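You operate a simulated robot arm through the tools that you are given. There is no shell and no other tool. Be economical: measure what you need, move in short steps, check, and stop when the job is done.

Carry out the task below with a simulated robot arm. There is one attempt and no reset: what you move stays moved.

TASK
Wax the dull patch on the desk top with the yellow cloth and close the tin.
Fine: cloth into the tray.
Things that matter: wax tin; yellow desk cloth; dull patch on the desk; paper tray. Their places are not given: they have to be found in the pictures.

It is judged by the outcome, as a careful person would: the job done as asked, and still so three seconds after it is handed in. It fails if anything else is knocked over, pushed out of place, dropped, spilled or broken.

THE ROBOT
A 6-joint arm with a two-finger parallel gripper, fixed in place. Base frame: the origin is at the foot of the arm, x ahead of it, y to its left, z up; the work surface is at about z = 0.762. Lengths are in m, angles in rad, forces in N, time in s.
With the tool pointing down near the work surface it reaches from about 0.24 to 0.64 m from the base axis. Its first joint turns from -1.152 to 1.152 rad. Payload 2.7 kg.
Tool frame: the origin (TCP) lies between the finger pads and is the grasp point; the fingertips stand 0.023 m ahead of it; z points along the fingers, y is the line along which they close. The gripper opens to 0.094 m. The fingers are 0.038 m wide and 0.01 m thick; the gripper's body (0.054 by 0.096 m) begins 0.039 m behind the TCP.
Orientation is that of the tool frame in the base frame, as a unit quaternion [x, y, z, w]. With the fingers straight down and closing along the base's y, the tool's x points along the base's -x, its y along +y and its z along -z.

THE INTERFACE
- The arm moves only by the tool step_arm. Its argument "increments" is a list that holds one entry, the list of rows, each a list of 7 numbers: the finger opening in m, from 0 to 0.094, then the shift along the tool's x, y, z in units of 30 mm (1.0 is 30 mm), then the turn, a rotation vector about the tool's x, y, z in units of 6 degrees (1.0 is 6 degrees). In form: [[[hand, x, y, z, wx, wy, wz], ...]]. A call has 1 to 12 rows; each row shifts and turns the commanded pose from where the row before left it, along the tool's axes as they then stand. A call with a number of a shift or a turn outside -1 to 1 is refused whole. A row lasts 0.2 s, in which the tool goes at most 0.05 m and 0.15 rad; a call with a longer step from one row to the next is refused whole, and so is a gripper value outside its range. A pose out of reach is approached as far as the arm can. The call stops where the force on the tool passes 40 N (or 10 N more than at its start, if that is more) or the arm is blocked; 0.2 s more then pass. The fingers move at their own pace (about 0.045 m/s each) and stop on an object; they squeeze with about 26 N. The grip force told is the motor's: it shows also when the fingers shut on nothing. Time passes only in rows, and 0.2 s behind the last, so rows that do not move let the fingers close. It gives the time, the measured TCP pose, the force on the tool (base axes), the opening and the grip force at its end, in the units of the frame above (readings bear some noise), and new pictures: "show" is both (left out), scene, wrist or none.
- Cameras (640 x 400 px; columns grow to the right, rows downward): "scene" is fixed at [0.072, -0.4249, 1.4154]; the picture's right is [0.83, -0.56, 0.00], its down [-0.27, -0.40, -0.87] and it looks along [0.49, 0.73, -0.49] (base axes); focal length 329 px, centre (320, 200). "wrist" rides on the gripper at [-0.039, 0, -0.044] in the tool frame; the picture's right is [0.00, -1.00, 0.00], its down [0.97, 0.00, -0.24] and it looks along [0.24, 0.00, 0.97] (tool axes); focal length 218 px, centre (320, 200).
- point_at(camera, pixels): there is no depth. For up to 12 entries [column, row, z] of the newest picture of that camera ("zoom" is the newest enlarged one), the place [x, y] in the base frame at which the ray of that pixel passes the height z, good to about 0.002 m. No time passes.
- zoom(camera, box): a new picture of the part [left, top, right, bottom] of that camera's present view, enlarged. No time passes.
- finish_job(): hands the job in; it is judged then, once.

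Work in short steps. Measure before you move; look again where a grasp or a placing could have gone wrong, and mend it. You have 80 turns and 120 pictures in all, those below and enlarged ones among them. Open the gripper and draw the arm clear of the work before you hand the job in, unless the task says otherwise; then end with one line.

The tools are called after "Request:" by a JSON object that holds its "fn" and its "kwargs". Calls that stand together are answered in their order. step_arm: Moves the arm, as the interface text tells. Its arguments: {"type":"object","properties":{"increments":{"type":"array"},"show":{"type":"string","enum":["both","scene","wrist","none"]}},"required":["increments"]} The other tools are called the same way: point_at (camera, pixels) gives the place at which the rays of pixels pass given heights; zoom (camera, box) takes an enlarged picture of a part of a camera's view; finish_job () hands the job in.

At the start:

```text
clock: 0.0
tool_pos: [0.3942, 0.1509, 1.0126]
orientation: [0.001, 1.0, 0.0, -0.001]
ft_force: [-0.2, 0.7, 0.5]
width: 0.0942
grip_force: 0.0
```

scene: 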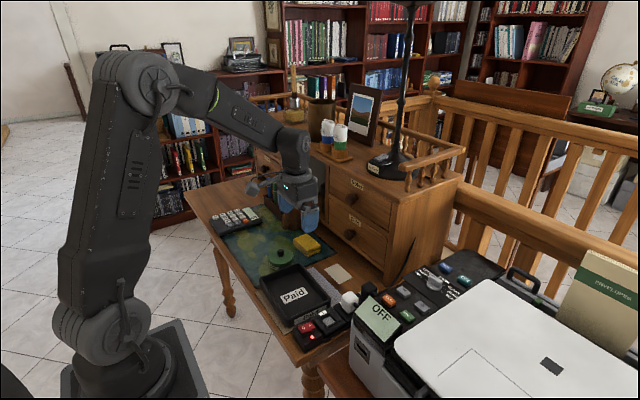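
wrist: 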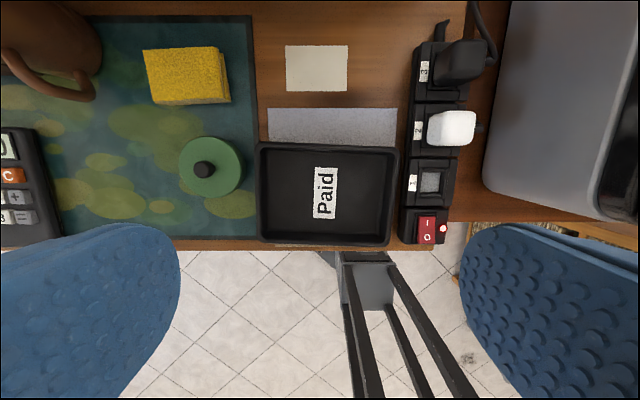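

The wrist view shows the yellow cloth near (187,75), a green disc near (210,167), a tray near (325,195) and a grey patch near (330,125). I'll enlarge these to identify them.

Request:
{"fn": "zoom", "kwargs": {"camera": "wrist", "box": [120, 20, 420, 250]}}

Request:
{"fn": "zoom", "kwargs": {"camera": "scene", "box": [200, 170, 380, 350]}}

```text
1.74 times, centred on (270, 135) of wrist
```

zoom: 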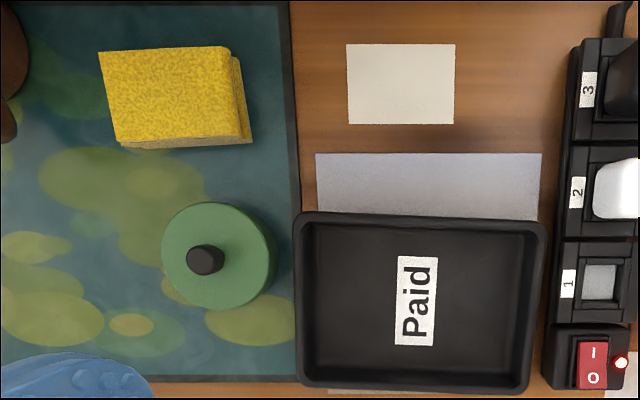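

```text
2.22 times, centred on (290, 260) of scene
```

zoom: 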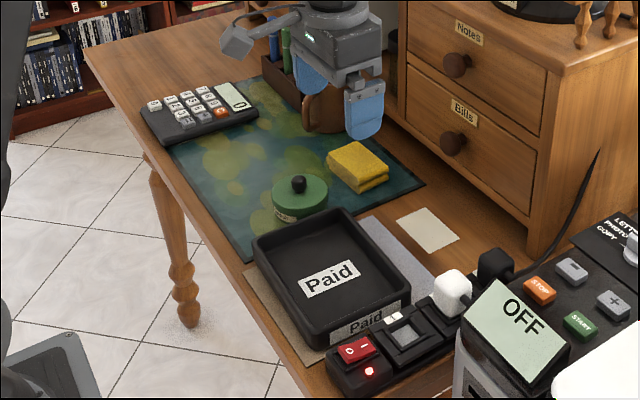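

The tin seems to have its lid on or partly on, and something lies under the tray. I'll enlarge more.

Request:
{"fn": "zoom", "kwargs": {"camera": "scene", "box": [260, 225, 350, 285]}}

Request:
{"fn": "zoom", "kwargs": {"camera": "scene", "box": [260, 270, 350, 345]}}

Request:
{"fn": "zoom", "kwargs": {"camera": "wrist", "box": [250, 30, 410, 150]}}

Request:
{"fn": "zoom", "kwargs": {"camera": "wrist", "box": [160, 120, 260, 210]}}

Request:
{"fn": "point_at", "kwargs": {"camera": "wrist", "pixels": [[145, 50, 0.79], [231, 102, 0.765], [210, 167, 0.79], [260, 148, 0.79], [398, 148, 0.79], [258, 242, 0.79], [390, 242, 0.79], [268, 108, 0.762], [397, 108, 0.762], [286, 45, 0.762], [347, 91, 0.762], [255, 15, 0.762]]}}

```text
6.67 times, centred on (305, 255) of scene
```

zoom: 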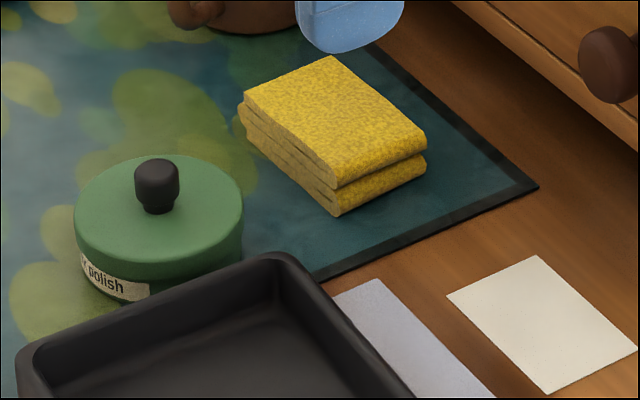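

```text
5.33 times, centred on (305, 308) of scene
```

zoom: 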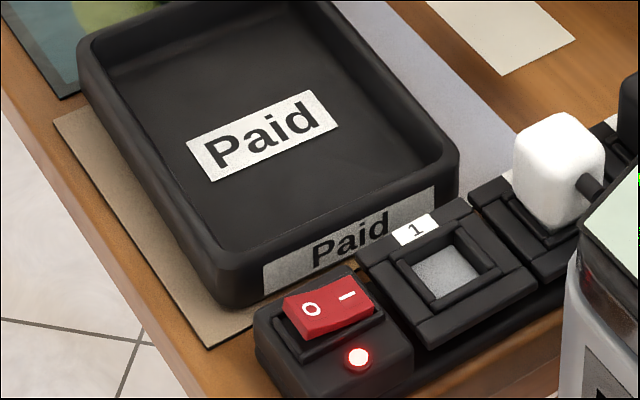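

```text
3.33 times, centred on (330, 90) of wrist
```

zoom: 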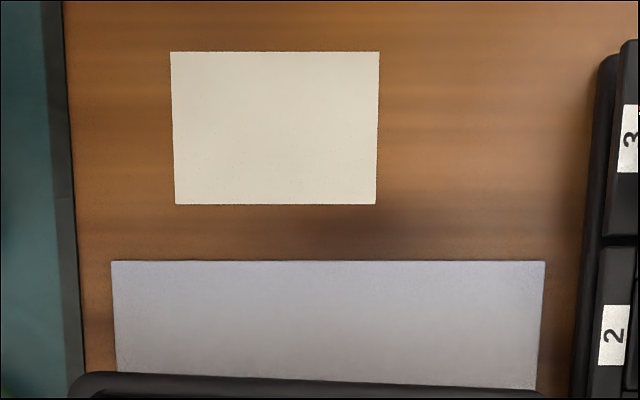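

```text
4.44 times, centred on (210, 165) of wrist
```

zoom: 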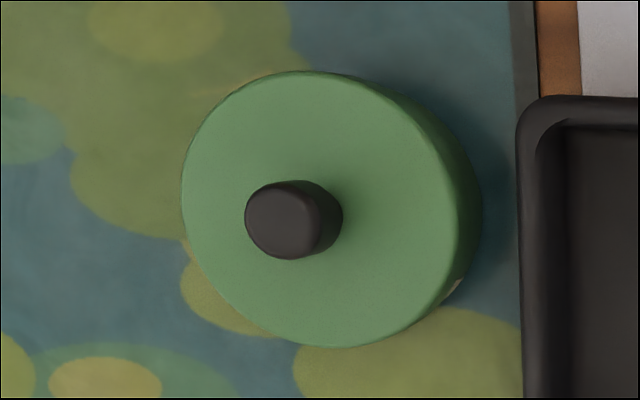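

```text
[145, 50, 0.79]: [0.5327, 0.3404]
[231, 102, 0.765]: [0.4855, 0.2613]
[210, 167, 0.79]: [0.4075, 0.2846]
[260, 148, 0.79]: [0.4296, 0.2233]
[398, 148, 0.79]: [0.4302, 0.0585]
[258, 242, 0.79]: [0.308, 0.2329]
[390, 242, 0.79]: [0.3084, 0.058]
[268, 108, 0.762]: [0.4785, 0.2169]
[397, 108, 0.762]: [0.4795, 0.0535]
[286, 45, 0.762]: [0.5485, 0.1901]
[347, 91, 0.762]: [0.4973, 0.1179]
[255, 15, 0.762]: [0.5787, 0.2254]
```

The tin is labelled "polish" and has a knobbed lid. I need to know which flat patch is the dull one, so I'll move toward -x and lower to see the near edge of the tray, then look again.

Request:
{"fn": "step_arm", "kwargs": {"increments": [[[0.094, 1, 0, 0, 0, 0, 0], [0.094, 1, 0, 0, 0, 0, 0], [0.094, 1, 0, 0, 0, 0, 0], [0.094, 0, 0, 0, 0, 0, 0]]], "show": "wrist"}}

```text
clock: 1.0
tool_pos: [0.3045, 0.15, 1.0116]
orientation: [0.0, 1.0, 0.0, 0.0]
ft_force: [-0.3, 0.4, 0.4]
width: 0.0941
grip_force: 0.0
```

wrist: 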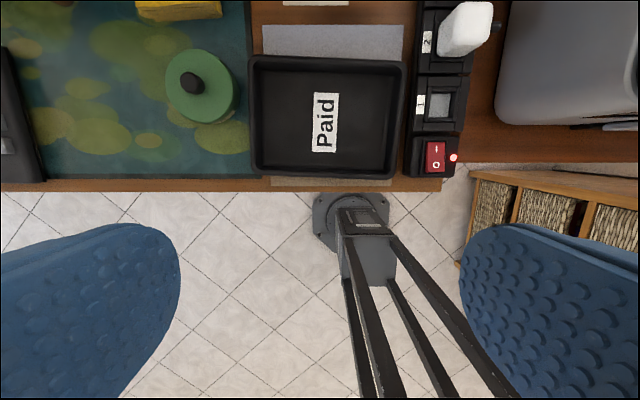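

Request:
{"fn": "zoom", "kwargs": {"camera": "wrist", "box": [240, 10, 420, 200]}}

Request:
{"fn": "point_at", "kwargs": {"camera": "wrist", "pixels": [[271, 186, 0.762], [392, 186, 0.762], [263, 25, 0.762], [403, 25, 0.762], [250, 57, 0.79], [405, 62, 0.79], [252, 175, 0.79], [400, 178, 0.79]]}}

```text
2.11 times, centred on (330, 105) of wrist
```

zoom: 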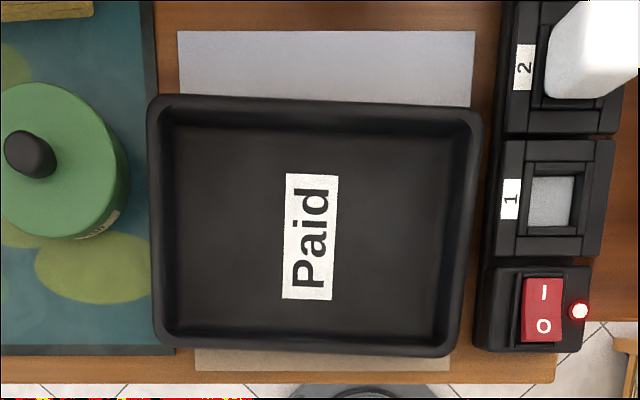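

```text
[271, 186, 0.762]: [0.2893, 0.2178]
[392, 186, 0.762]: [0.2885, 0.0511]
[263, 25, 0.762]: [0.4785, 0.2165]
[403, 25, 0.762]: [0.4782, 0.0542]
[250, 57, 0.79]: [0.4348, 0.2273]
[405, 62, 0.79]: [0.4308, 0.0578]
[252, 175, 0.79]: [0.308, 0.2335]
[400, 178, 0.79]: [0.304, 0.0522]
```

Request:
{"fn": "step_arm", "kwargs": {"increments": [[[0.094, -1, 0, 0, 0, 0, 0], [0.094, -1, 0, 0, 0, 0, 0], [0.094, -1, 0, 0, 0, 0, 0], [0.094, -1, 0, 0.5, 0, 0, 0], [0.094, -1, 0, 1, 0, 0, 0], [0.094, -1, 0, 1, 0, 0, 0], [0.094, 0, 0, 1, 0, 0, 0], [0.094, 0, 0, 0, 0, 0, 0]]], "show": "both"}}

```text
clock: 2.8
tool_pos: [0.4864, 0.1512, 0.908]
orientation: [-0.001, 1.0, 0.0, 0.0]
ft_force: [0.0, -0.3, 0.0]
width: 0.0939
grip_force: 0.0
```

scene: 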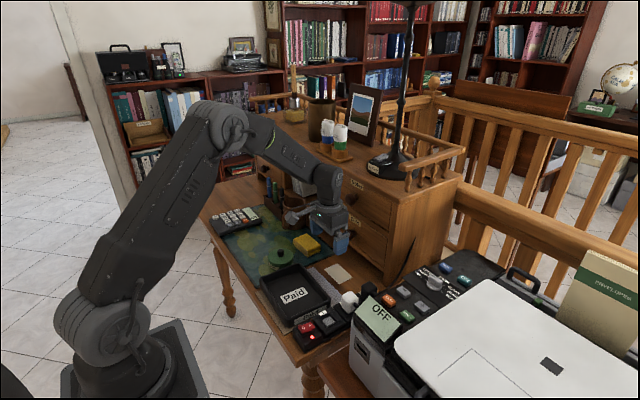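
wrist: 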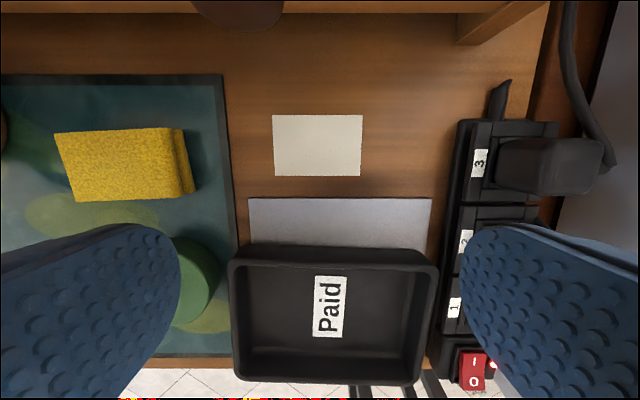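

Request:
{"fn": "zoom", "kwargs": {"camera": "wrist", "box": [240, 100, 440, 260]}}

Request:
{"fn": "zoom", "kwargs": {"camera": "scene", "box": [315, 255, 360, 290]}}

Request:
{"fn": "point_at", "kwargs": {"camera": "wrist", "pixels": [[248, 198, 0.762], [431, 199, 0.762], [273, 115, 0.762], [362, 115, 0.762], [360, 176, 0.762], [228, 250, 0.79], [437, 254, 0.79], [55, 133, 0.79], [188, 193, 0.79], [178, 128, 0.79], [75, 200, 0.79]]}}

```text
2.50 times, centred on (340, 180) of wrist
```

zoom: 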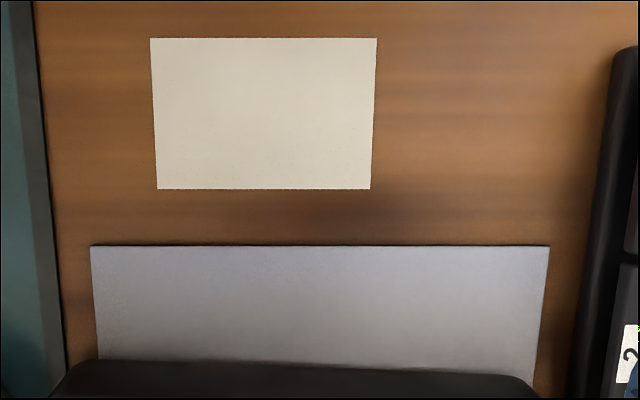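

```text
11.43 times, centred on (338, 272) of scene
```

zoom: 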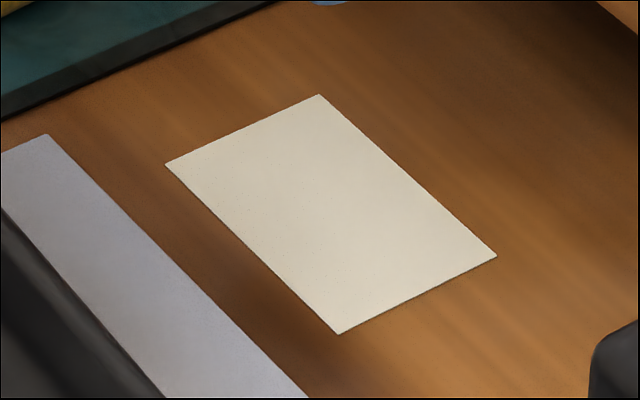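

```text
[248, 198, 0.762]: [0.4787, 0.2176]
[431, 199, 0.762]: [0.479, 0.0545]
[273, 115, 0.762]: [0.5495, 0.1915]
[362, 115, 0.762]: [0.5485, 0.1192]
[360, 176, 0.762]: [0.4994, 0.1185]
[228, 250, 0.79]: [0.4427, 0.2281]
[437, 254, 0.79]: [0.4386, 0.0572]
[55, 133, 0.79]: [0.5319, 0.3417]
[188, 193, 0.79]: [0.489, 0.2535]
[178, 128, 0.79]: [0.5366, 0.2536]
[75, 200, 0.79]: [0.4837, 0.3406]
```

I'll enlarge the patch edges strongly to tell sheets with thickness from surface patches.

Request:
{"fn": "zoom", "kwargs": {"camera": "scene", "box": [324, 276, 352, 296]}}

Request:
{"fn": "zoom", "kwargs": {"camera": "scene", "box": [264, 284, 304, 340]}}

Request:
{"fn": "zoom", "kwargs": {"camera": "wrist", "box": [240, 160, 300, 255]}}

Request:
{"fn": "zoom", "kwargs": {"camera": "wrist", "box": [230, 340, 330, 400]}}

```text
16.00 times, centred on (338, 286) of scene
```

zoom: 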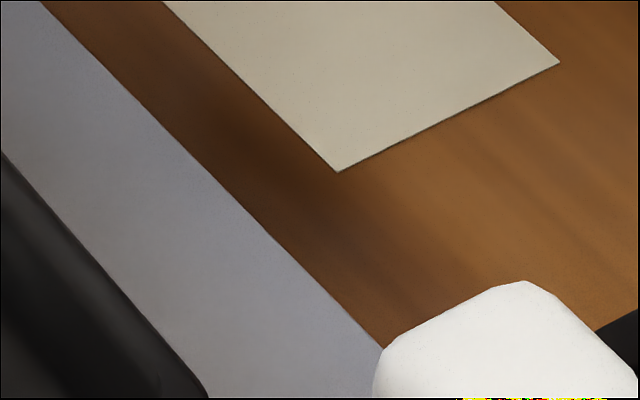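

```text
7.14 times, centred on (284, 312) of scene
```

zoom: 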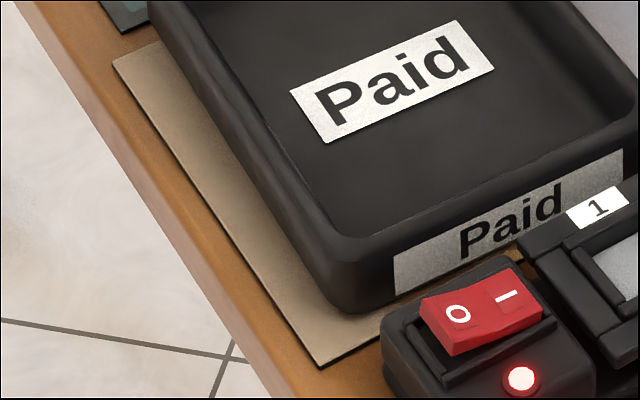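

```text
4.21 times, centred on (270, 208) of wrist
```

zoom: 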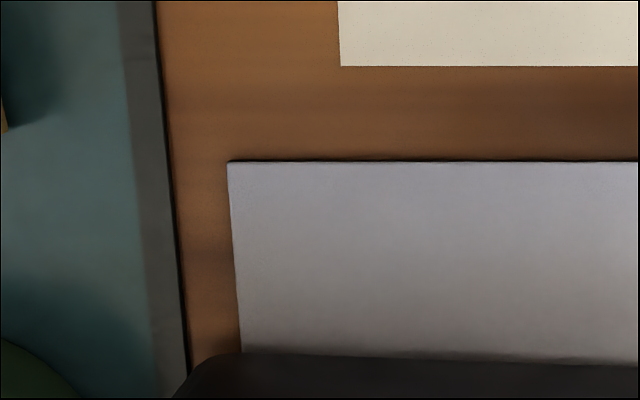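

```text
6.40 times, centred on (280, 370) of wrist
```

zoom: 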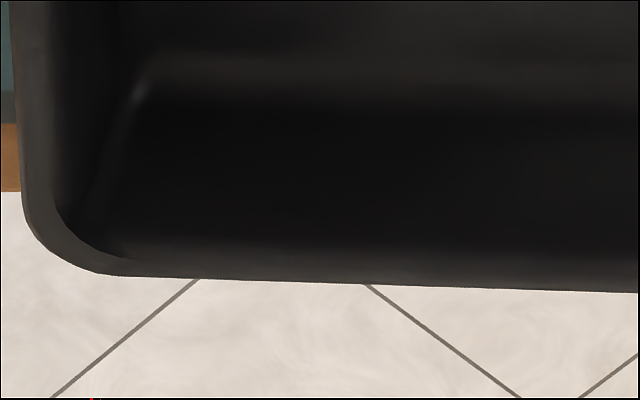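

The sheet under the tray seems to be a single rectangle reaching from x 0.289 to 0.479. I'll measure the tray's wall height and the tin and cloth heights, using both cameras.

Request:
{"fn": "point_at", "kwargs": {"camera": "scene", "pixels": [[288.2, 327.7, 0.765], [285.4, 320.1, 0.78], [285.4, 320.1, 0.79], [285.4, 320.1, 0.8], [282.1, 253.9, 0.81], [282.1, 253.9, 0.82], [282.1, 253.9, 0.83], [345, 255, 0.6]]}}

Request:
{"fn": "zoom", "kwargs": {"camera": "scene", "box": [265, 225, 345, 285]}}

```text
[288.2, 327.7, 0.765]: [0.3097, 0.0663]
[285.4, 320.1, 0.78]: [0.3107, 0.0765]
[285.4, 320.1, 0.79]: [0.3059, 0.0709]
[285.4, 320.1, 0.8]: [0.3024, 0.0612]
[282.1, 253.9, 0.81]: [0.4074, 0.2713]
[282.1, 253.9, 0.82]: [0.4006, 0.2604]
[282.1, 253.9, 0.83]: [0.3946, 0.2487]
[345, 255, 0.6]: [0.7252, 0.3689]
```

```text
6.67 times, centred on (305, 255) of scene
```

zoom: 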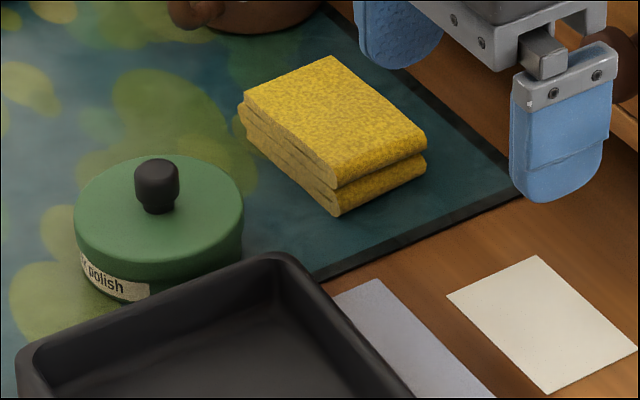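

The tray rim is at about z 0.795 and its far wall at x≈0.426. To see what lies under it I'll turn the gripper 90° so the fingers close along x, then lift the tray by its far wall.

Request:
{"fn": "step_arm", "kwargs": {"increments": [[[0.094, 0, 0, 0, 0, 0, 1], [0.094, 0, 0, 0, 0, 0, 1], [0.094, 0, 0, 0, 0, 0, 1], [0.094, 0, 0, 0, 0, 0, 1], [0.094, 0, 0, 0, 0, 0, 1], [0.094, 0, 0, 0, 0, 0, 1], [0.08, 0, 0, 0, 0, 0, 1], [0.07, 0, 0, 0, 0, 0, 1], [0.06, 0, 0, 0, 0, 0, 1], [0.05, 0, 0, 0, 0, 0, 1], [0.04, 0, 0, 0, 0, 0, 1], [0.04, 0, 0, 0, 0, 0, 1]]], "show": "none"}}

Request:
{"fn": "step_arm", "kwargs": {"increments": [[[0.04, 0, 0, 0, 0, 0, 1], [0.04, 0, 0, 0, 0, 0, 1], [0.04, 0, 0, 0, 0, 0, 1], [0.04, 0, 0, 0, 0, 0, 0]]], "show": "wrist"}}

```text
clock: 5.4
tool_pos: [0.4847, 0.151, 0.9094]
orientation: [0.589, 0.808, 0.0, 0.0]
ft_force: [0.8, -0.2, 0.2]
width: 0.0399
grip_force: 0.2
```

```text
clock: 6.4
tool_pos: [0.4846, 0.151, 0.9084]
orientation: [0.708, 0.707, 0.001, 0.0]
ft_force: [-0.4, -0.3, 0.0]
width: 0.0403
grip_force: 0.1
```

wrist: 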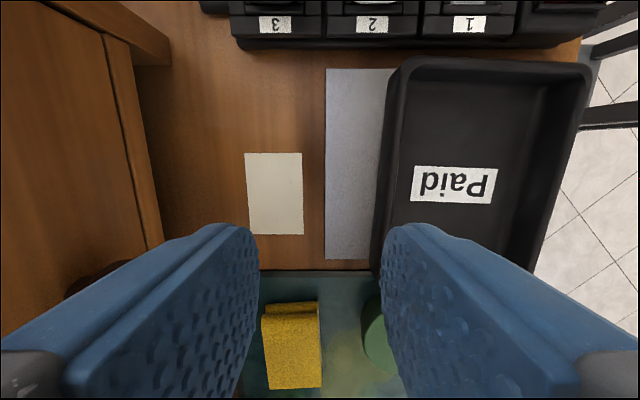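

Request:
{"fn": "point_at", "kwargs": {"camera": "wrist", "pixels": [[405, 80, 0.797], [380, 200, 0.763], [387, 200, 0.797], [397, 200, 0.797], [160, 200, 0.762], [150, 100, 0.762], [375, 270, 0.763]]}}

Request:
{"fn": "zoom", "kwargs": {"camera": "wrist", "box": [350, 50, 450, 270]}}

```text
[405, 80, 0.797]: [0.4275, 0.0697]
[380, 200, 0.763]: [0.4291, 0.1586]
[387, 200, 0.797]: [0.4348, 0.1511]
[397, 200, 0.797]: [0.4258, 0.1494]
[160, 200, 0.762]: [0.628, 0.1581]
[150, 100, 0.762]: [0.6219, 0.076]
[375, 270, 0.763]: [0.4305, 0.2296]
```

```text
1.82 times, centred on (400, 160) of wrist
```

zoom: 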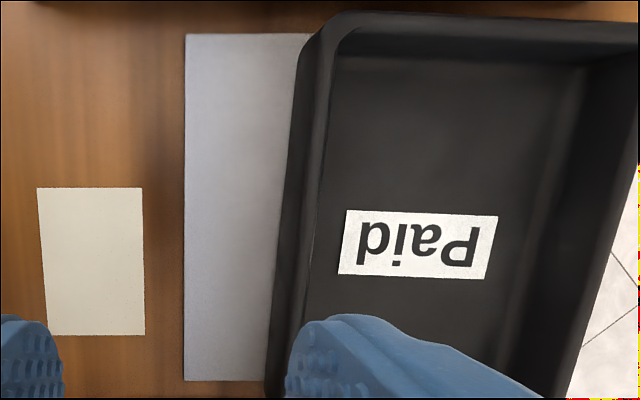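

Request:
{"fn": "step_arm", "kwargs": {"increments": [[[0.04, -0.27, -0.9, 0, 0, 0, 0], [0.04, 0, -0.95, 0, 0, 0, 0], [0.04, 0, 0, 1, 0, 0, 0], [0.04, 0, 0, 1, 0, 0, 0], [0.04, 0, 0, 0.4, 0, 0, 0], [0.04, 0, 0, 0, 0, 0, 0]]], "show": "both"}}

```text
clock: 7.8
tool_pos: [0.4299, 0.1425, 0.8344]
orientation: [0.708, 0.707, -0.001, 0.0]
ft_force: [0.2, -0.7, -0.2]
width: 0.0399
grip_force: 0.1
```

scene: 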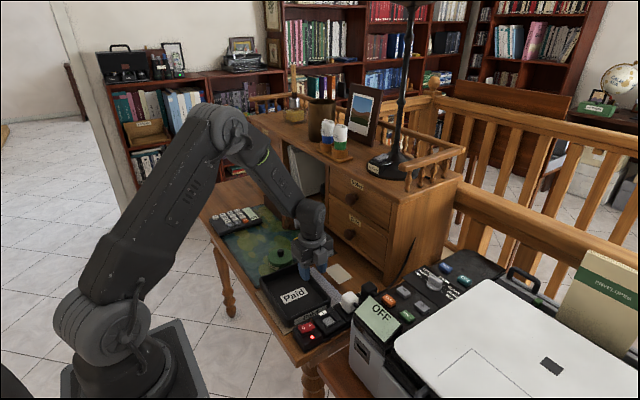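
wrist: 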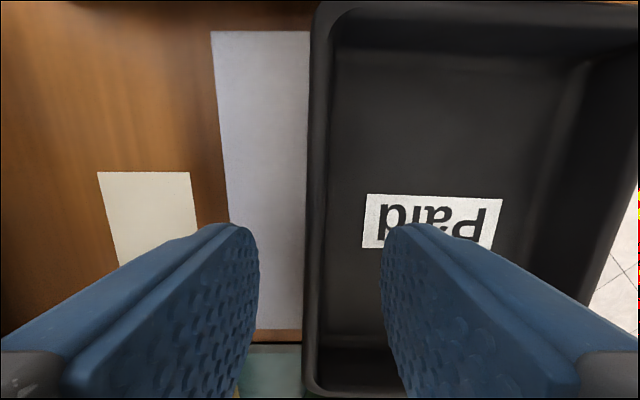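

The wall is centred between the fingers. I'll lower to TCP z≈0.80, close, and lift slightly.

Request:
{"fn": "step_arm", "kwargs": {"increments": [[[0.04, 0, 0, 0.6, 0, 0, 0], [0.04, 0, 0, 0.55, 0, 0, 0], [0.04, 0, 0, 0, 0, 0, 0], [0, 0, 0, 0, 0, 0, 0], [0, 0, 0, 0, 0, 0, 0], [0, 0, 0, 0, 0, 0, 0], [0, 0, 0, 0, 0, 0, 0]]], "show": "wrist"}}

```text
clock: 9.4
tool_pos: [0.4302, 0.1436, 0.8007]
orientation: [0.707, 0.707, 0.0, 0.0]
ft_force: [-0.1, -0.7, 0.7]
width: 0.0072
grip_force: 26.0
```

wrist: 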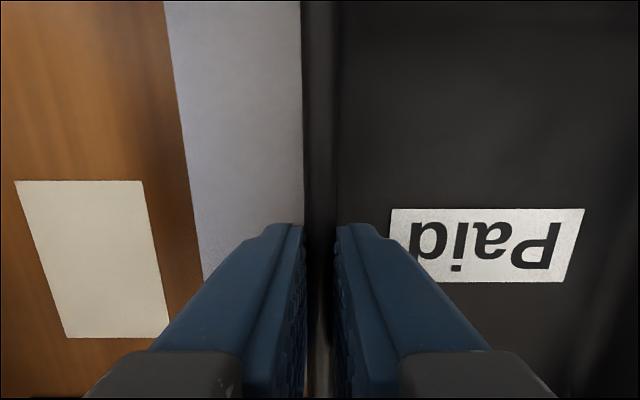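

Gripped with the opening at 7 mm, which matches the wall. Lifting 9 cm to look beneath.

Request:
{"fn": "step_arm", "kwargs": {"increments": [[[0, 0, 0, -0.5, 0, 0, 0], [0, 0, 0, -0.5, 0, 0, 0], [0, 0, 0, -0.5, 0, 0, 0], [0, 0, 0, -0.5, 0, 0, 0], [0, 0, 0, -0.5, 0, 0, 0], [0, 0, 0, -0.5, 0, 0, 0], [0, 0, 0, 0, 0, 0, 0]]], "show": "scene"}}

Request:
{"fn": "zoom", "kwargs": {"camera": "scene", "box": [230, 215, 380, 350]}}

```text
clock: 11.0
tool_pos: [0.429, 0.1421, 0.8931]
orientation: [0.707, 0.707, 0.0, 0.0]
ft_force: [0.7, 0.1, -0.9]
width: 0.0073
grip_force: 26.1
```

scene: 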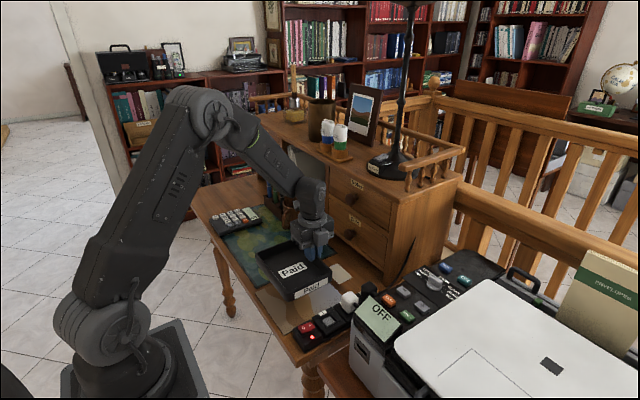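

```text
2.96 times, centred on (305, 282) of scene
```

zoom: 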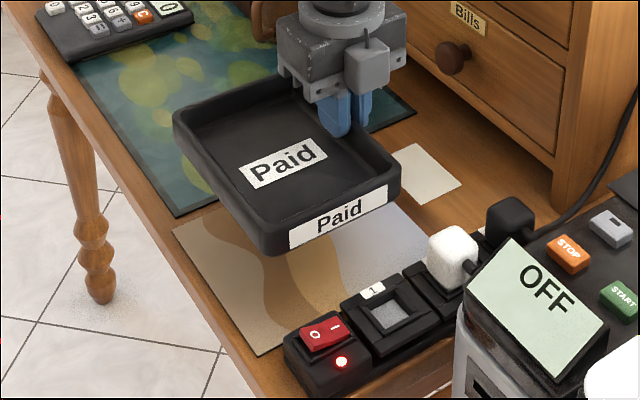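

There is a wavy patterned sheet under the tray. I'll lift it further to see the whole of it.

Request:
{"fn": "step_arm", "kwargs": {"increments": [[[0, 0, 0, -0.8, 0, 0, 0], [0, 0, 0, -0.8, 0, 0, 0], [0, 0, 0, -0.8, 0, 0, 0], [0, 0, 0, -0.8, 0, 0, 0], [0, 0, 0, 0, 0, 0, 0]]], "show": "scene"}}

Request:
{"fn": "zoom", "kwargs": {"camera": "scene", "box": [230, 215, 380, 350]}}

```text
clock: 12.2
tool_pos: [0.4286, 0.1408, 0.9889]
orientation: [0.707, 0.707, 0.0, 0.0]
ft_force: [-0.5, -0.4, -0.3]
width: 0.0074
grip_force: 25.8
```

scene: 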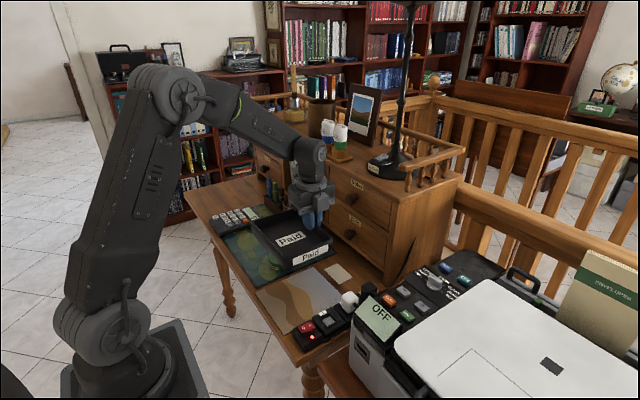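

```text
2.96 times, centred on (305, 282) of scene
```

zoom: 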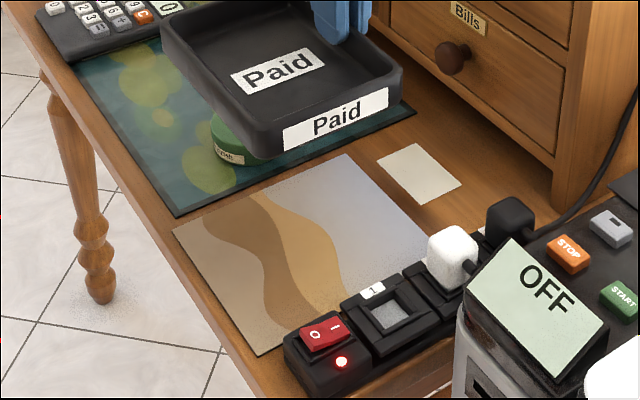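

The sheet is a decorative mat with a dune pattern, so the dull patch is the pale rectangle at x 0.498–0.549, y 0.119–0.191. I'll set the tray back where it was.

Request:
{"fn": "step_arm", "kwargs": {"increments": [[[0, 0.05, 0, 0.9, 0, 0, 0], [0, 0, 0, 0.9, 0, 0, 0], [0, 0, 0, 0.9, 0, 0, 0], [0, 0, 0, 0.9, 0, 0, 0], [0, 0, 0, 0.9, 0, 0, 0], [0, 0, 0, 0.6, 0, 0, 0], [0, 0, 0, 0.5, 0, 0, 0], [0, 0, 0, 0.3, 0, 0, 0], [0, 0, 0, 0.2, 0, 0, 0], [0, 0, 0, 0, 0, 0, 0]]], "show": "scene"}}

```text
clock: 14.4
tool_pos: [0.4284, 0.1439, 0.8038]
orientation: [0.707, 0.707, -0.001, 0.0]
ft_force: [0.2, 0.5, -1.3]
width: 0.0071
grip_force: 25.7
```

scene: 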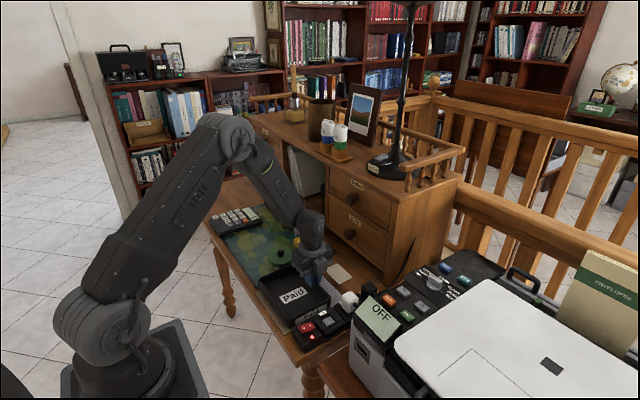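

Lowering the last 3 mm, then opening and rising.

Request:
{"fn": "step_arm", "kwargs": {"increments": [[[0, 0, 0.03, 0.08, 0, 0, 0], [0, 0, 0, 0.03, 0, 0, 0], [0.02, 0, 0, 0, 0, 0, 0], [0.04, 0, 0, 0, 0, 0, 0], [0.04, 0, 0, 0, 0, 0, 0], [0.04, 0, 0, -0.7, 0, 0, 0], [0.04, 0, 0, -0.9, 0, 0, 0], [0.04, 0, 0, -0.9, 0, 0, 0], [0.04, 0, 0, -0.9, 0, 0, 0], [0.04, 0, 0, 0, 0, 0, 0]]], "show": "both"}}

Request:
{"fn": "zoom", "kwargs": {"camera": "scene", "box": [200, 170, 380, 350]}}

```text
clock: 16.6
tool_pos: [0.4315, 0.1443, 0.9047]
orientation: [0.707, 0.707, -0.001, 0.001]
ft_force: [-0.3, 0.0, -0.7]
width: 0.0398
grip_force: 0.0
```

scene: 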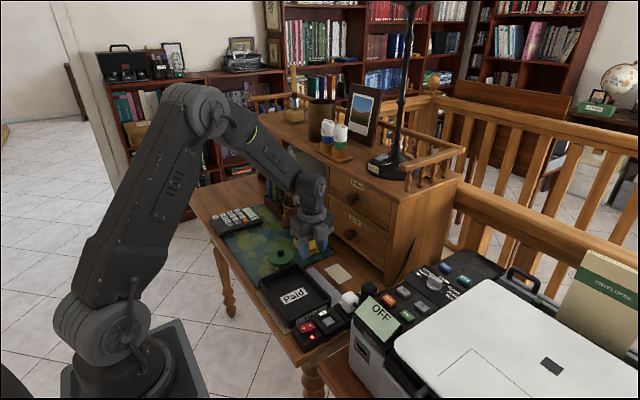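
wrist: 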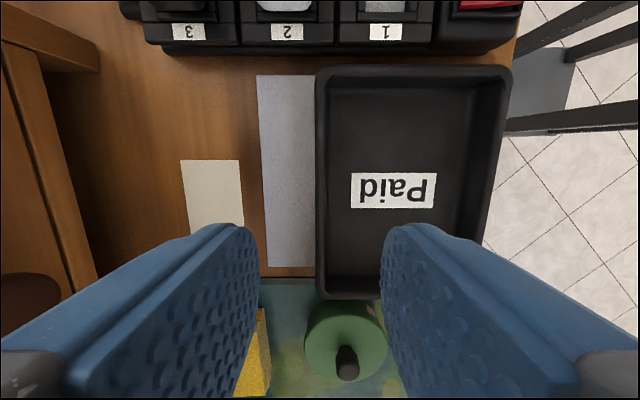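

```text
2.22 times, centred on (290, 260) of scene
```

zoom: 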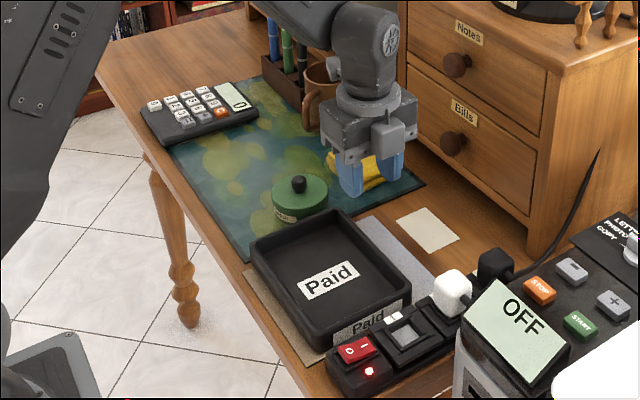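

The tray is back in place. Next I go above the tin lid to measure the knob.

Request:
{"fn": "step_arm", "kwargs": {"increments": [[[0.04, 1, -0.4, 0, 0, 0, 0], [0.04, 1, -0.4, 0, 0, 0, 0], [0.04, 1, 0, 0, 0, 0, 0], [0.04, 1, 0, 0, 0, 0, 0], [0.04, 0.6, 0, 0, 0, 0, 0], [0.04, 0, 0, 0, 0, 0, 0]]], "show": "both"}}

```text
clock: 18.0
tool_pos: [0.4038, 0.2825, 0.9033]
orientation: [0.707, 0.707, 0.001, 0.0]
ft_force: [-0.1, -0.3, -0.8]
width: 0.0401
grip_force: 0.0
```

scene: 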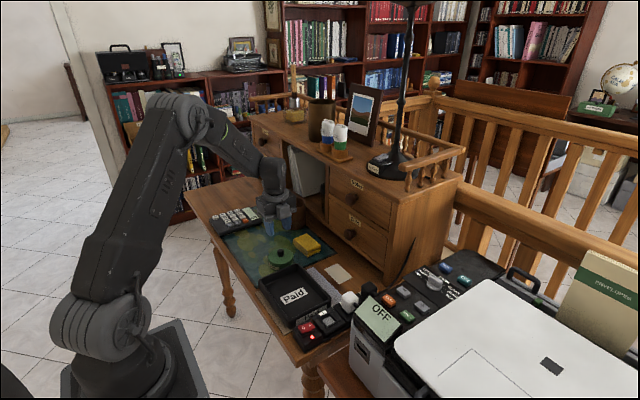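
wrist: 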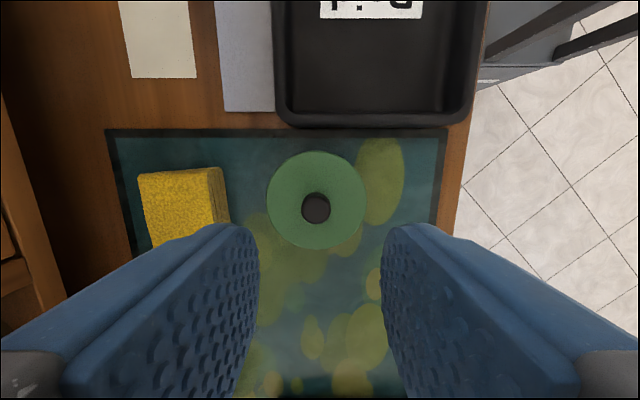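

Request:
{"fn": "point_at", "kwargs": {"camera": "wrist", "pixels": [[316, 208, 0.81], [316, 208, 0.82], [316, 208, 0.83], [316, 200, 0.8], [267, 200, 0.79], [366, 200, 0.79], [316, 249, 0.79], [139, 175, 0.785], [205, 235, 0.785]]}}

Request:
{"fn": "zoom", "kwargs": {"camera": "scene", "box": [255, 225, 345, 285]}}

Request:
{"fn": "point_at", "kwargs": {"camera": "scene", "pixels": [[280.7, 249.8, 0.81], [280.7, 249.8, 0.82], [280.7, 249.8, 0.83]]}}

```text
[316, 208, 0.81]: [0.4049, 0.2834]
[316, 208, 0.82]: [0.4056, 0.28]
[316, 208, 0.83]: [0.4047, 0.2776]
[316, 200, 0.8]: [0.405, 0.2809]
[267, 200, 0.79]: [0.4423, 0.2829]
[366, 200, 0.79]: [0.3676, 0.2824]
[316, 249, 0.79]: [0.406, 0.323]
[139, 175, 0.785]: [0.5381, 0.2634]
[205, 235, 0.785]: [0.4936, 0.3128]
```

```text
6.67 times, centred on (300, 255) of scene
```

zoom: 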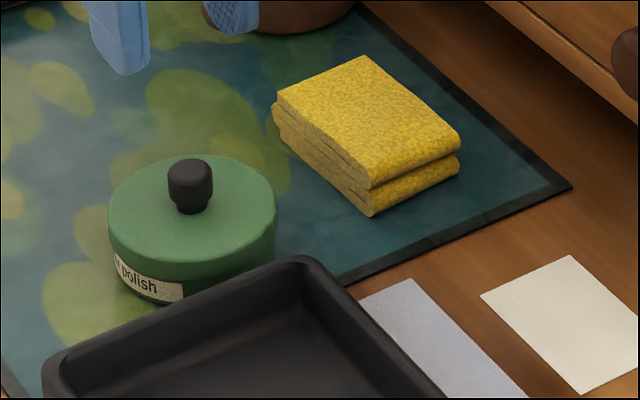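

```text
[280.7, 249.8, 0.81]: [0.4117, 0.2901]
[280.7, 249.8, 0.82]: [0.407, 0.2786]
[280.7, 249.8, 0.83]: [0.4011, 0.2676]
```

The knob top is at about (0.4055, 0.281, 0.819). I'll descend around it with the tips above the lid, close, and check.

Request:
{"fn": "step_arm", "kwargs": {"increments": [[[0.04, -0.05, 0.06, 0.9, 0, 0, 0], [0.04, 0, 0, 0.9, 0, 0, 0], [0.04, 0, 0, 0.6, 0, 0, 0], [0.04, 0, 0, 0, 0, 0, 0], [0, 0, 0, 0, 0, 0, 0], [0, 0, 0, 0, 0, 0, 0], [0, 0, 0, 0, 0, 0, 0], [0, 0, 0, 0, 0, 0, 0]]], "show": "both"}}

Request:
{"fn": "zoom", "kwargs": {"camera": "scene", "box": [255, 225, 345, 285]}}

```text
clock: 19.8
tool_pos: [0.4075, 0.2805, 0.8314]
orientation: [0.707, 0.707, 0.0, 0.0]
ft_force: [0.5, -0.3, 0.2]
width: 0.0176
grip_force: 26.0
```

scene: 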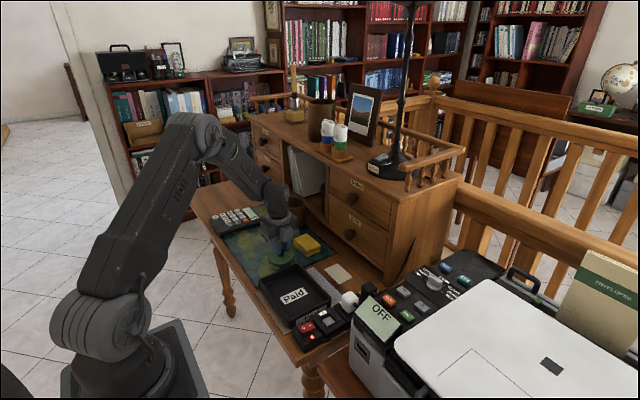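
wrist: 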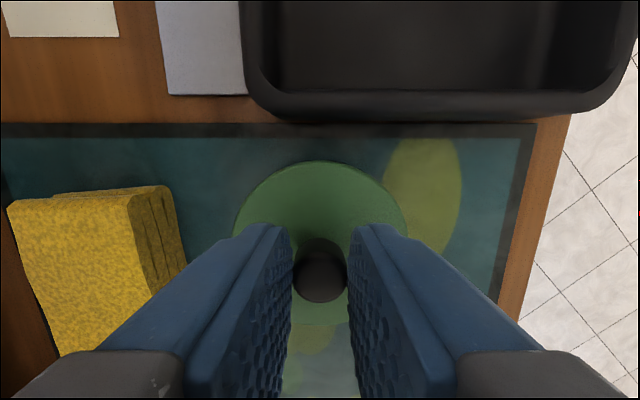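

```text
6.67 times, centred on (300, 255) of scene
```

zoom: 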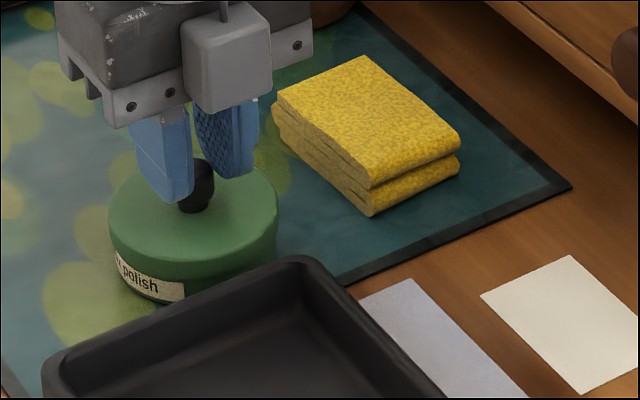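

The knob is gripped (17.6 mm). Lifting gently.

Request:
{"fn": "step_arm", "kwargs": {"increments": [[[0, 0, 0, -0.3, 0, 0, 0], [0, 0, 0, -0.4, 0, 0, 0], [0, 0, 0, -0.6, 0, 0, 0], [0, 0, 0, -0.7, 0, 0, 0], [0, 0, 0, 0, 0, 0, 0]]], "show": "scene"}}

Request:
{"fn": "zoom", "kwargs": {"camera": "scene", "box": [250, 215, 340, 285]}}

```text
clock: 21.0
tool_pos: [0.408, 0.2799, 0.8914]
orientation: [0.707, 0.707, 0.0, 0.001]
ft_force: [-0.2, -0.3, -0.1]
width: 0.0178
grip_force: 26.0
```

scene: 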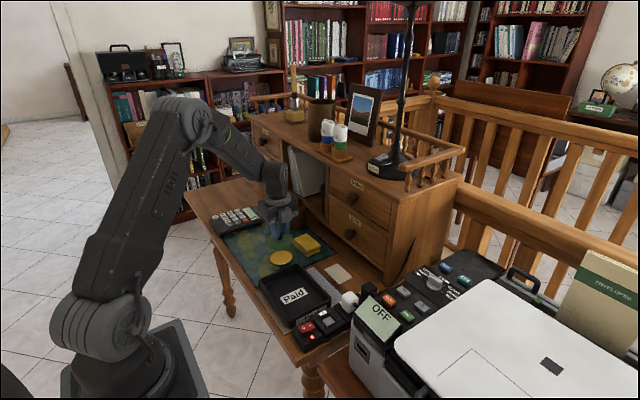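

```text
5.71 times, centred on (295, 250) of scene
```

zoom: 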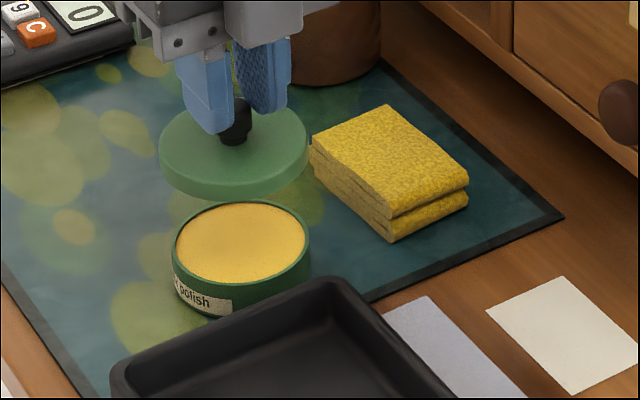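

The lid is off and the wax shows. I'll check the free space on the mat for the lid.

Request:
{"fn": "point_at", "kwargs": {"camera": "scene", "pixels": [[262, 222, 0.768], [229, 236, 0.768], [282, 252, 0.79], [298, 276, 0.766], [270, 232, 0.764], [250, 250, 0.764], [310, 229, 0.764]]}}

```text
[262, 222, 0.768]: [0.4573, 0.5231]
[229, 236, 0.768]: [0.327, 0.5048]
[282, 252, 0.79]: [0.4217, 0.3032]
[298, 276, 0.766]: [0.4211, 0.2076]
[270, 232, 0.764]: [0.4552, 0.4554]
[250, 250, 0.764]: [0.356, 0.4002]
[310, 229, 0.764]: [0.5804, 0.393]
```

Request:
{"fn": "step_arm", "kwargs": {"increments": [[[0, 0.9, -0.2, 0, 0, 0, 0], [0, 0.9, -0.23, 0, 0, 0, 0], [0, 0.9, 0, 0, 0, 0, 0], [0, 0.8, 0, 0, 0, 0, 0], [0, 0, 0, 0.7, 0, 0, 0], [0, 0, 0, 0.8, 0, 0, 0], [0, 0, 0, 0.6, 0, 0, 0], [0, 0, 0, 0, 0, 0, 0]]], "show": "both"}}

Request:
{"fn": "zoom", "kwargs": {"camera": "scene", "box": [230, 205, 320, 275]}}

```text
clock: 22.8
tool_pos: [0.3947, 0.3851, 0.829]
orientation: [0.707, 0.707, 0.0, 0.0]
ft_force: [0.3, -0.2, -0.7]
width: 0.0179
grip_force: 26.2
```

scene: 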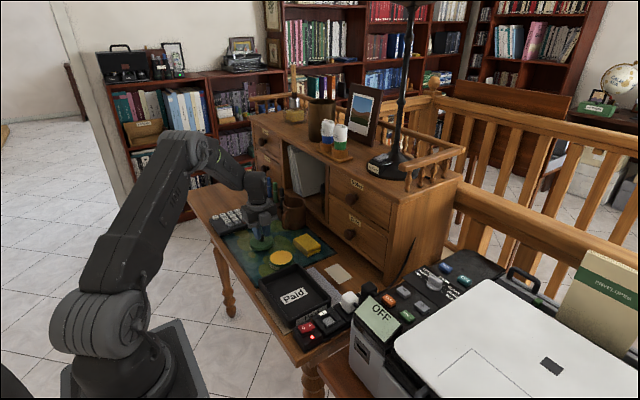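
wrist: 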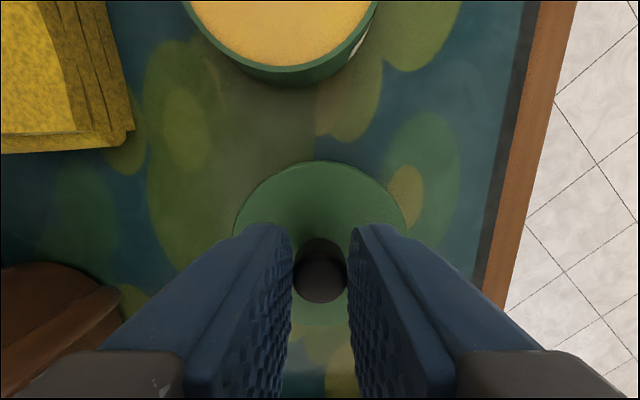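

```text
5.71 times, centred on (275, 240) of scene
```

zoom: 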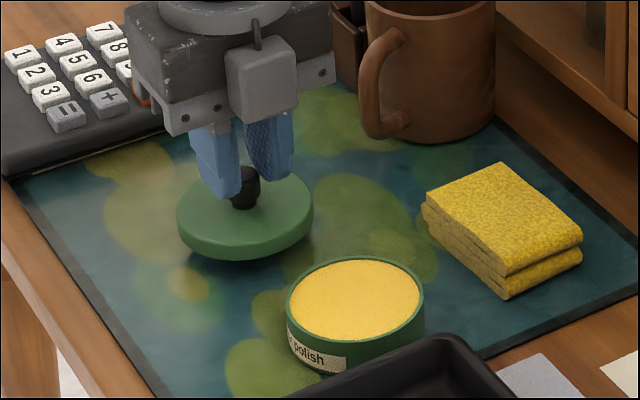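

Clear below. Lowering in small steps until contact.

Request:
{"fn": "step_arm", "kwargs": {"increments": [[[0, 0, 0, 0.3, 0, 0, 0], [0, 0, 0, 0.3, 0, 0, 0], [0, 0, 0, 0.15, 0, 0, 0], [0, 0, 0, 0, 0, 0, 0]]], "show": "none"}}

Request:
{"fn": "zoom", "kwargs": {"camera": "scene", "box": [230, 205, 320, 275]}}

```text
clock: 23.8
tool_pos: [0.3961, 0.3848, 0.8059]
orientation: [0.707, 0.707, 0.001, 0.0]
ft_force: [0.4, -2.4, 6.9]
width: 0.0177
grip_force: 26.2
```

```text
5.71 times, centred on (275, 240) of scene
```

zoom: 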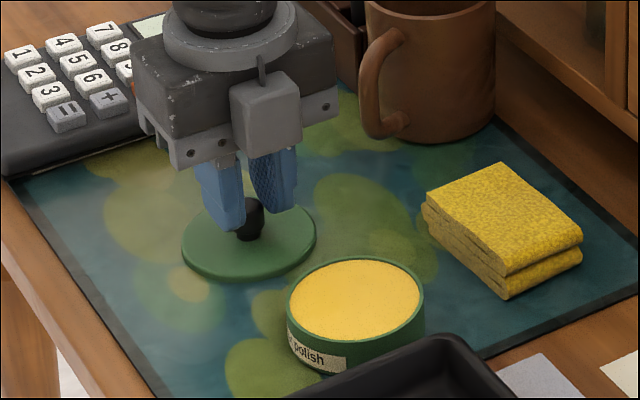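

The lid rests on the mat (contact 6.9 N). Releasing and rising, then moving over the cloth.

Request:
{"fn": "step_arm", "kwargs": {"increments": [[[0.03, 0, 0, 0, 0, 0, 0], [0.04, 0, 0, 0, 0, 0, 0], [0.04, 0, 0, -0.5, 0, 0, 0], [0.04, 0, 0, -0.8, 0, 0, 0], [0.05, 0, 0, -1, 0, 0, 0], [0.06, 0, 0, -1, 0, 0, 0], [0.07, -0.9, 0.9, 0, 0, 0, 0], [0.08, -0.9, 0.9, 0, 0, 0, 0], [0.09, -0.8, 0.9, 0, 0, 0, 0], [0.094, 0, 0.9, 0, 0, 0, 0], [0.094, 0, 0, 0, 0, 0, 0]]], "show": "both"}}

```text
clock: 26.2
tool_pos: [0.5047, 0.3063, 0.9061]
orientation: [0.707, 0.707, 0.0, 0.001]
ft_force: [0.1, 0.5, 0.0]
width: 0.094
grip_force: 0.0
```

scene: 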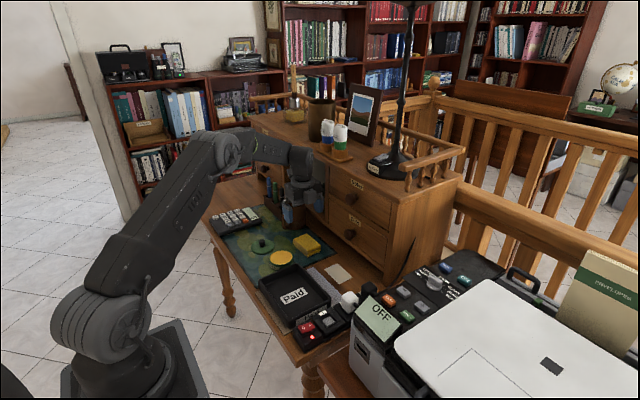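
wrist: 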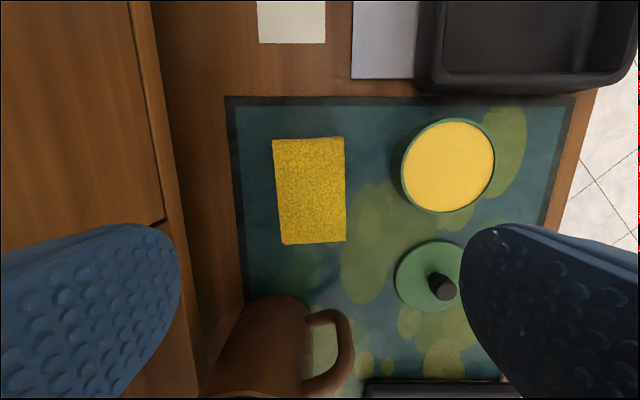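

Request:
{"fn": "point_at", "kwargs": {"camera": "wrist", "pixels": [[272, 140, 0.787], [344, 137, 0.787], [345, 241, 0.787], [283, 244, 0.787], [310, 190, 0.787], [162, 220, 0.8], [350, 340, 0.84], [300, 300, 0.85], [352, 370, 0.82]]}}

Request:
{"fn": "zoom", "kwargs": {"camera": "wrist", "box": [250, 120, 370, 260]}}

Request:
{"fn": "zoom", "kwargs": {"camera": "scene", "box": [285, 225, 330, 265]}}

```text
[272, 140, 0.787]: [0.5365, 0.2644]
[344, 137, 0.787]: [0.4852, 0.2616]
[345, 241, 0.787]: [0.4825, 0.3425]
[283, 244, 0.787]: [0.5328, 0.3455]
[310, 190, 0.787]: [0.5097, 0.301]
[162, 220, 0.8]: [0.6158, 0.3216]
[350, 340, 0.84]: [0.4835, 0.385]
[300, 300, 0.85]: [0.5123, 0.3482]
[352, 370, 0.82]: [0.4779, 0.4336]
```

```text
2.86 times, centred on (310, 190) of wrist
```

zoom: 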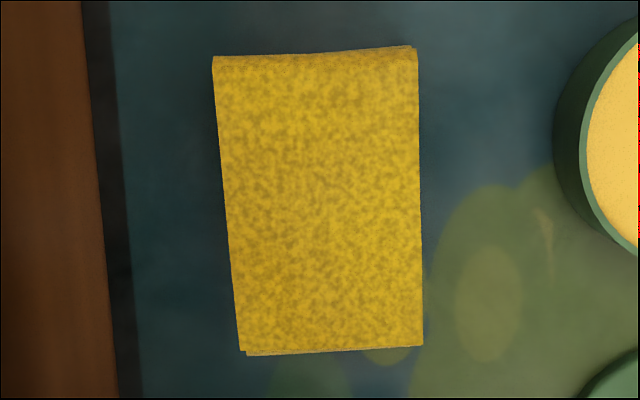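

```text
10.00 times, centred on (308, 245) of scene
```

zoom: 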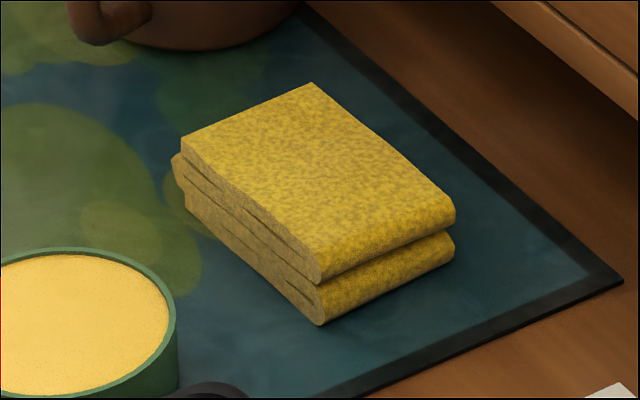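

The cloth is centred near (0.509, 0.3035), about 0.050 × 0.082 m and turned 2°. I'll align, descend over it, and grip across its short side.

Request:
{"fn": "step_arm", "kwargs": {"increments": [[[0.08, 0.06, 0.14, 0, 0, 0, -0.37], [0.08, 0, 0, 0.9, 0, 0, 0], [0.08, 0, 0, 0.9, 0, 0, 0], [0.08, 0, 0, 0.9, 0, 0, 0], [0.08, 0, 0, 0, 0, 0, 0]]], "show": "both"}}

```text
clock: 27.4
tool_pos: [0.5069, 0.3098, 0.8245]
orientation: [0.693, 0.721, 0.0, -0.001]
ft_force: [0.2, -0.4, -0.2]
width: 0.08
grip_force: 0.1
```

scene: 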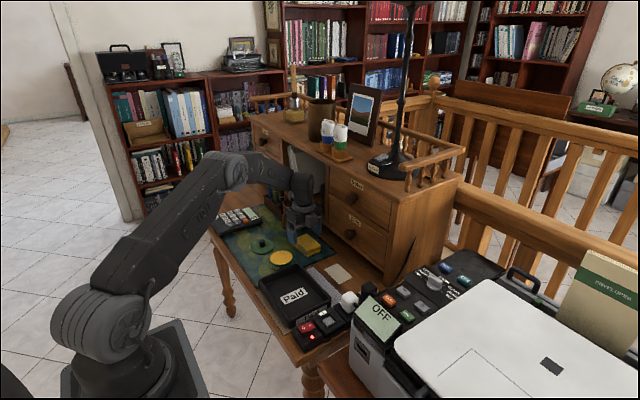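
wrist: 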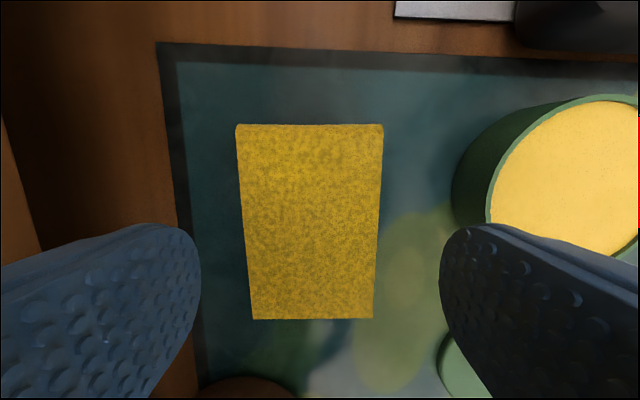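

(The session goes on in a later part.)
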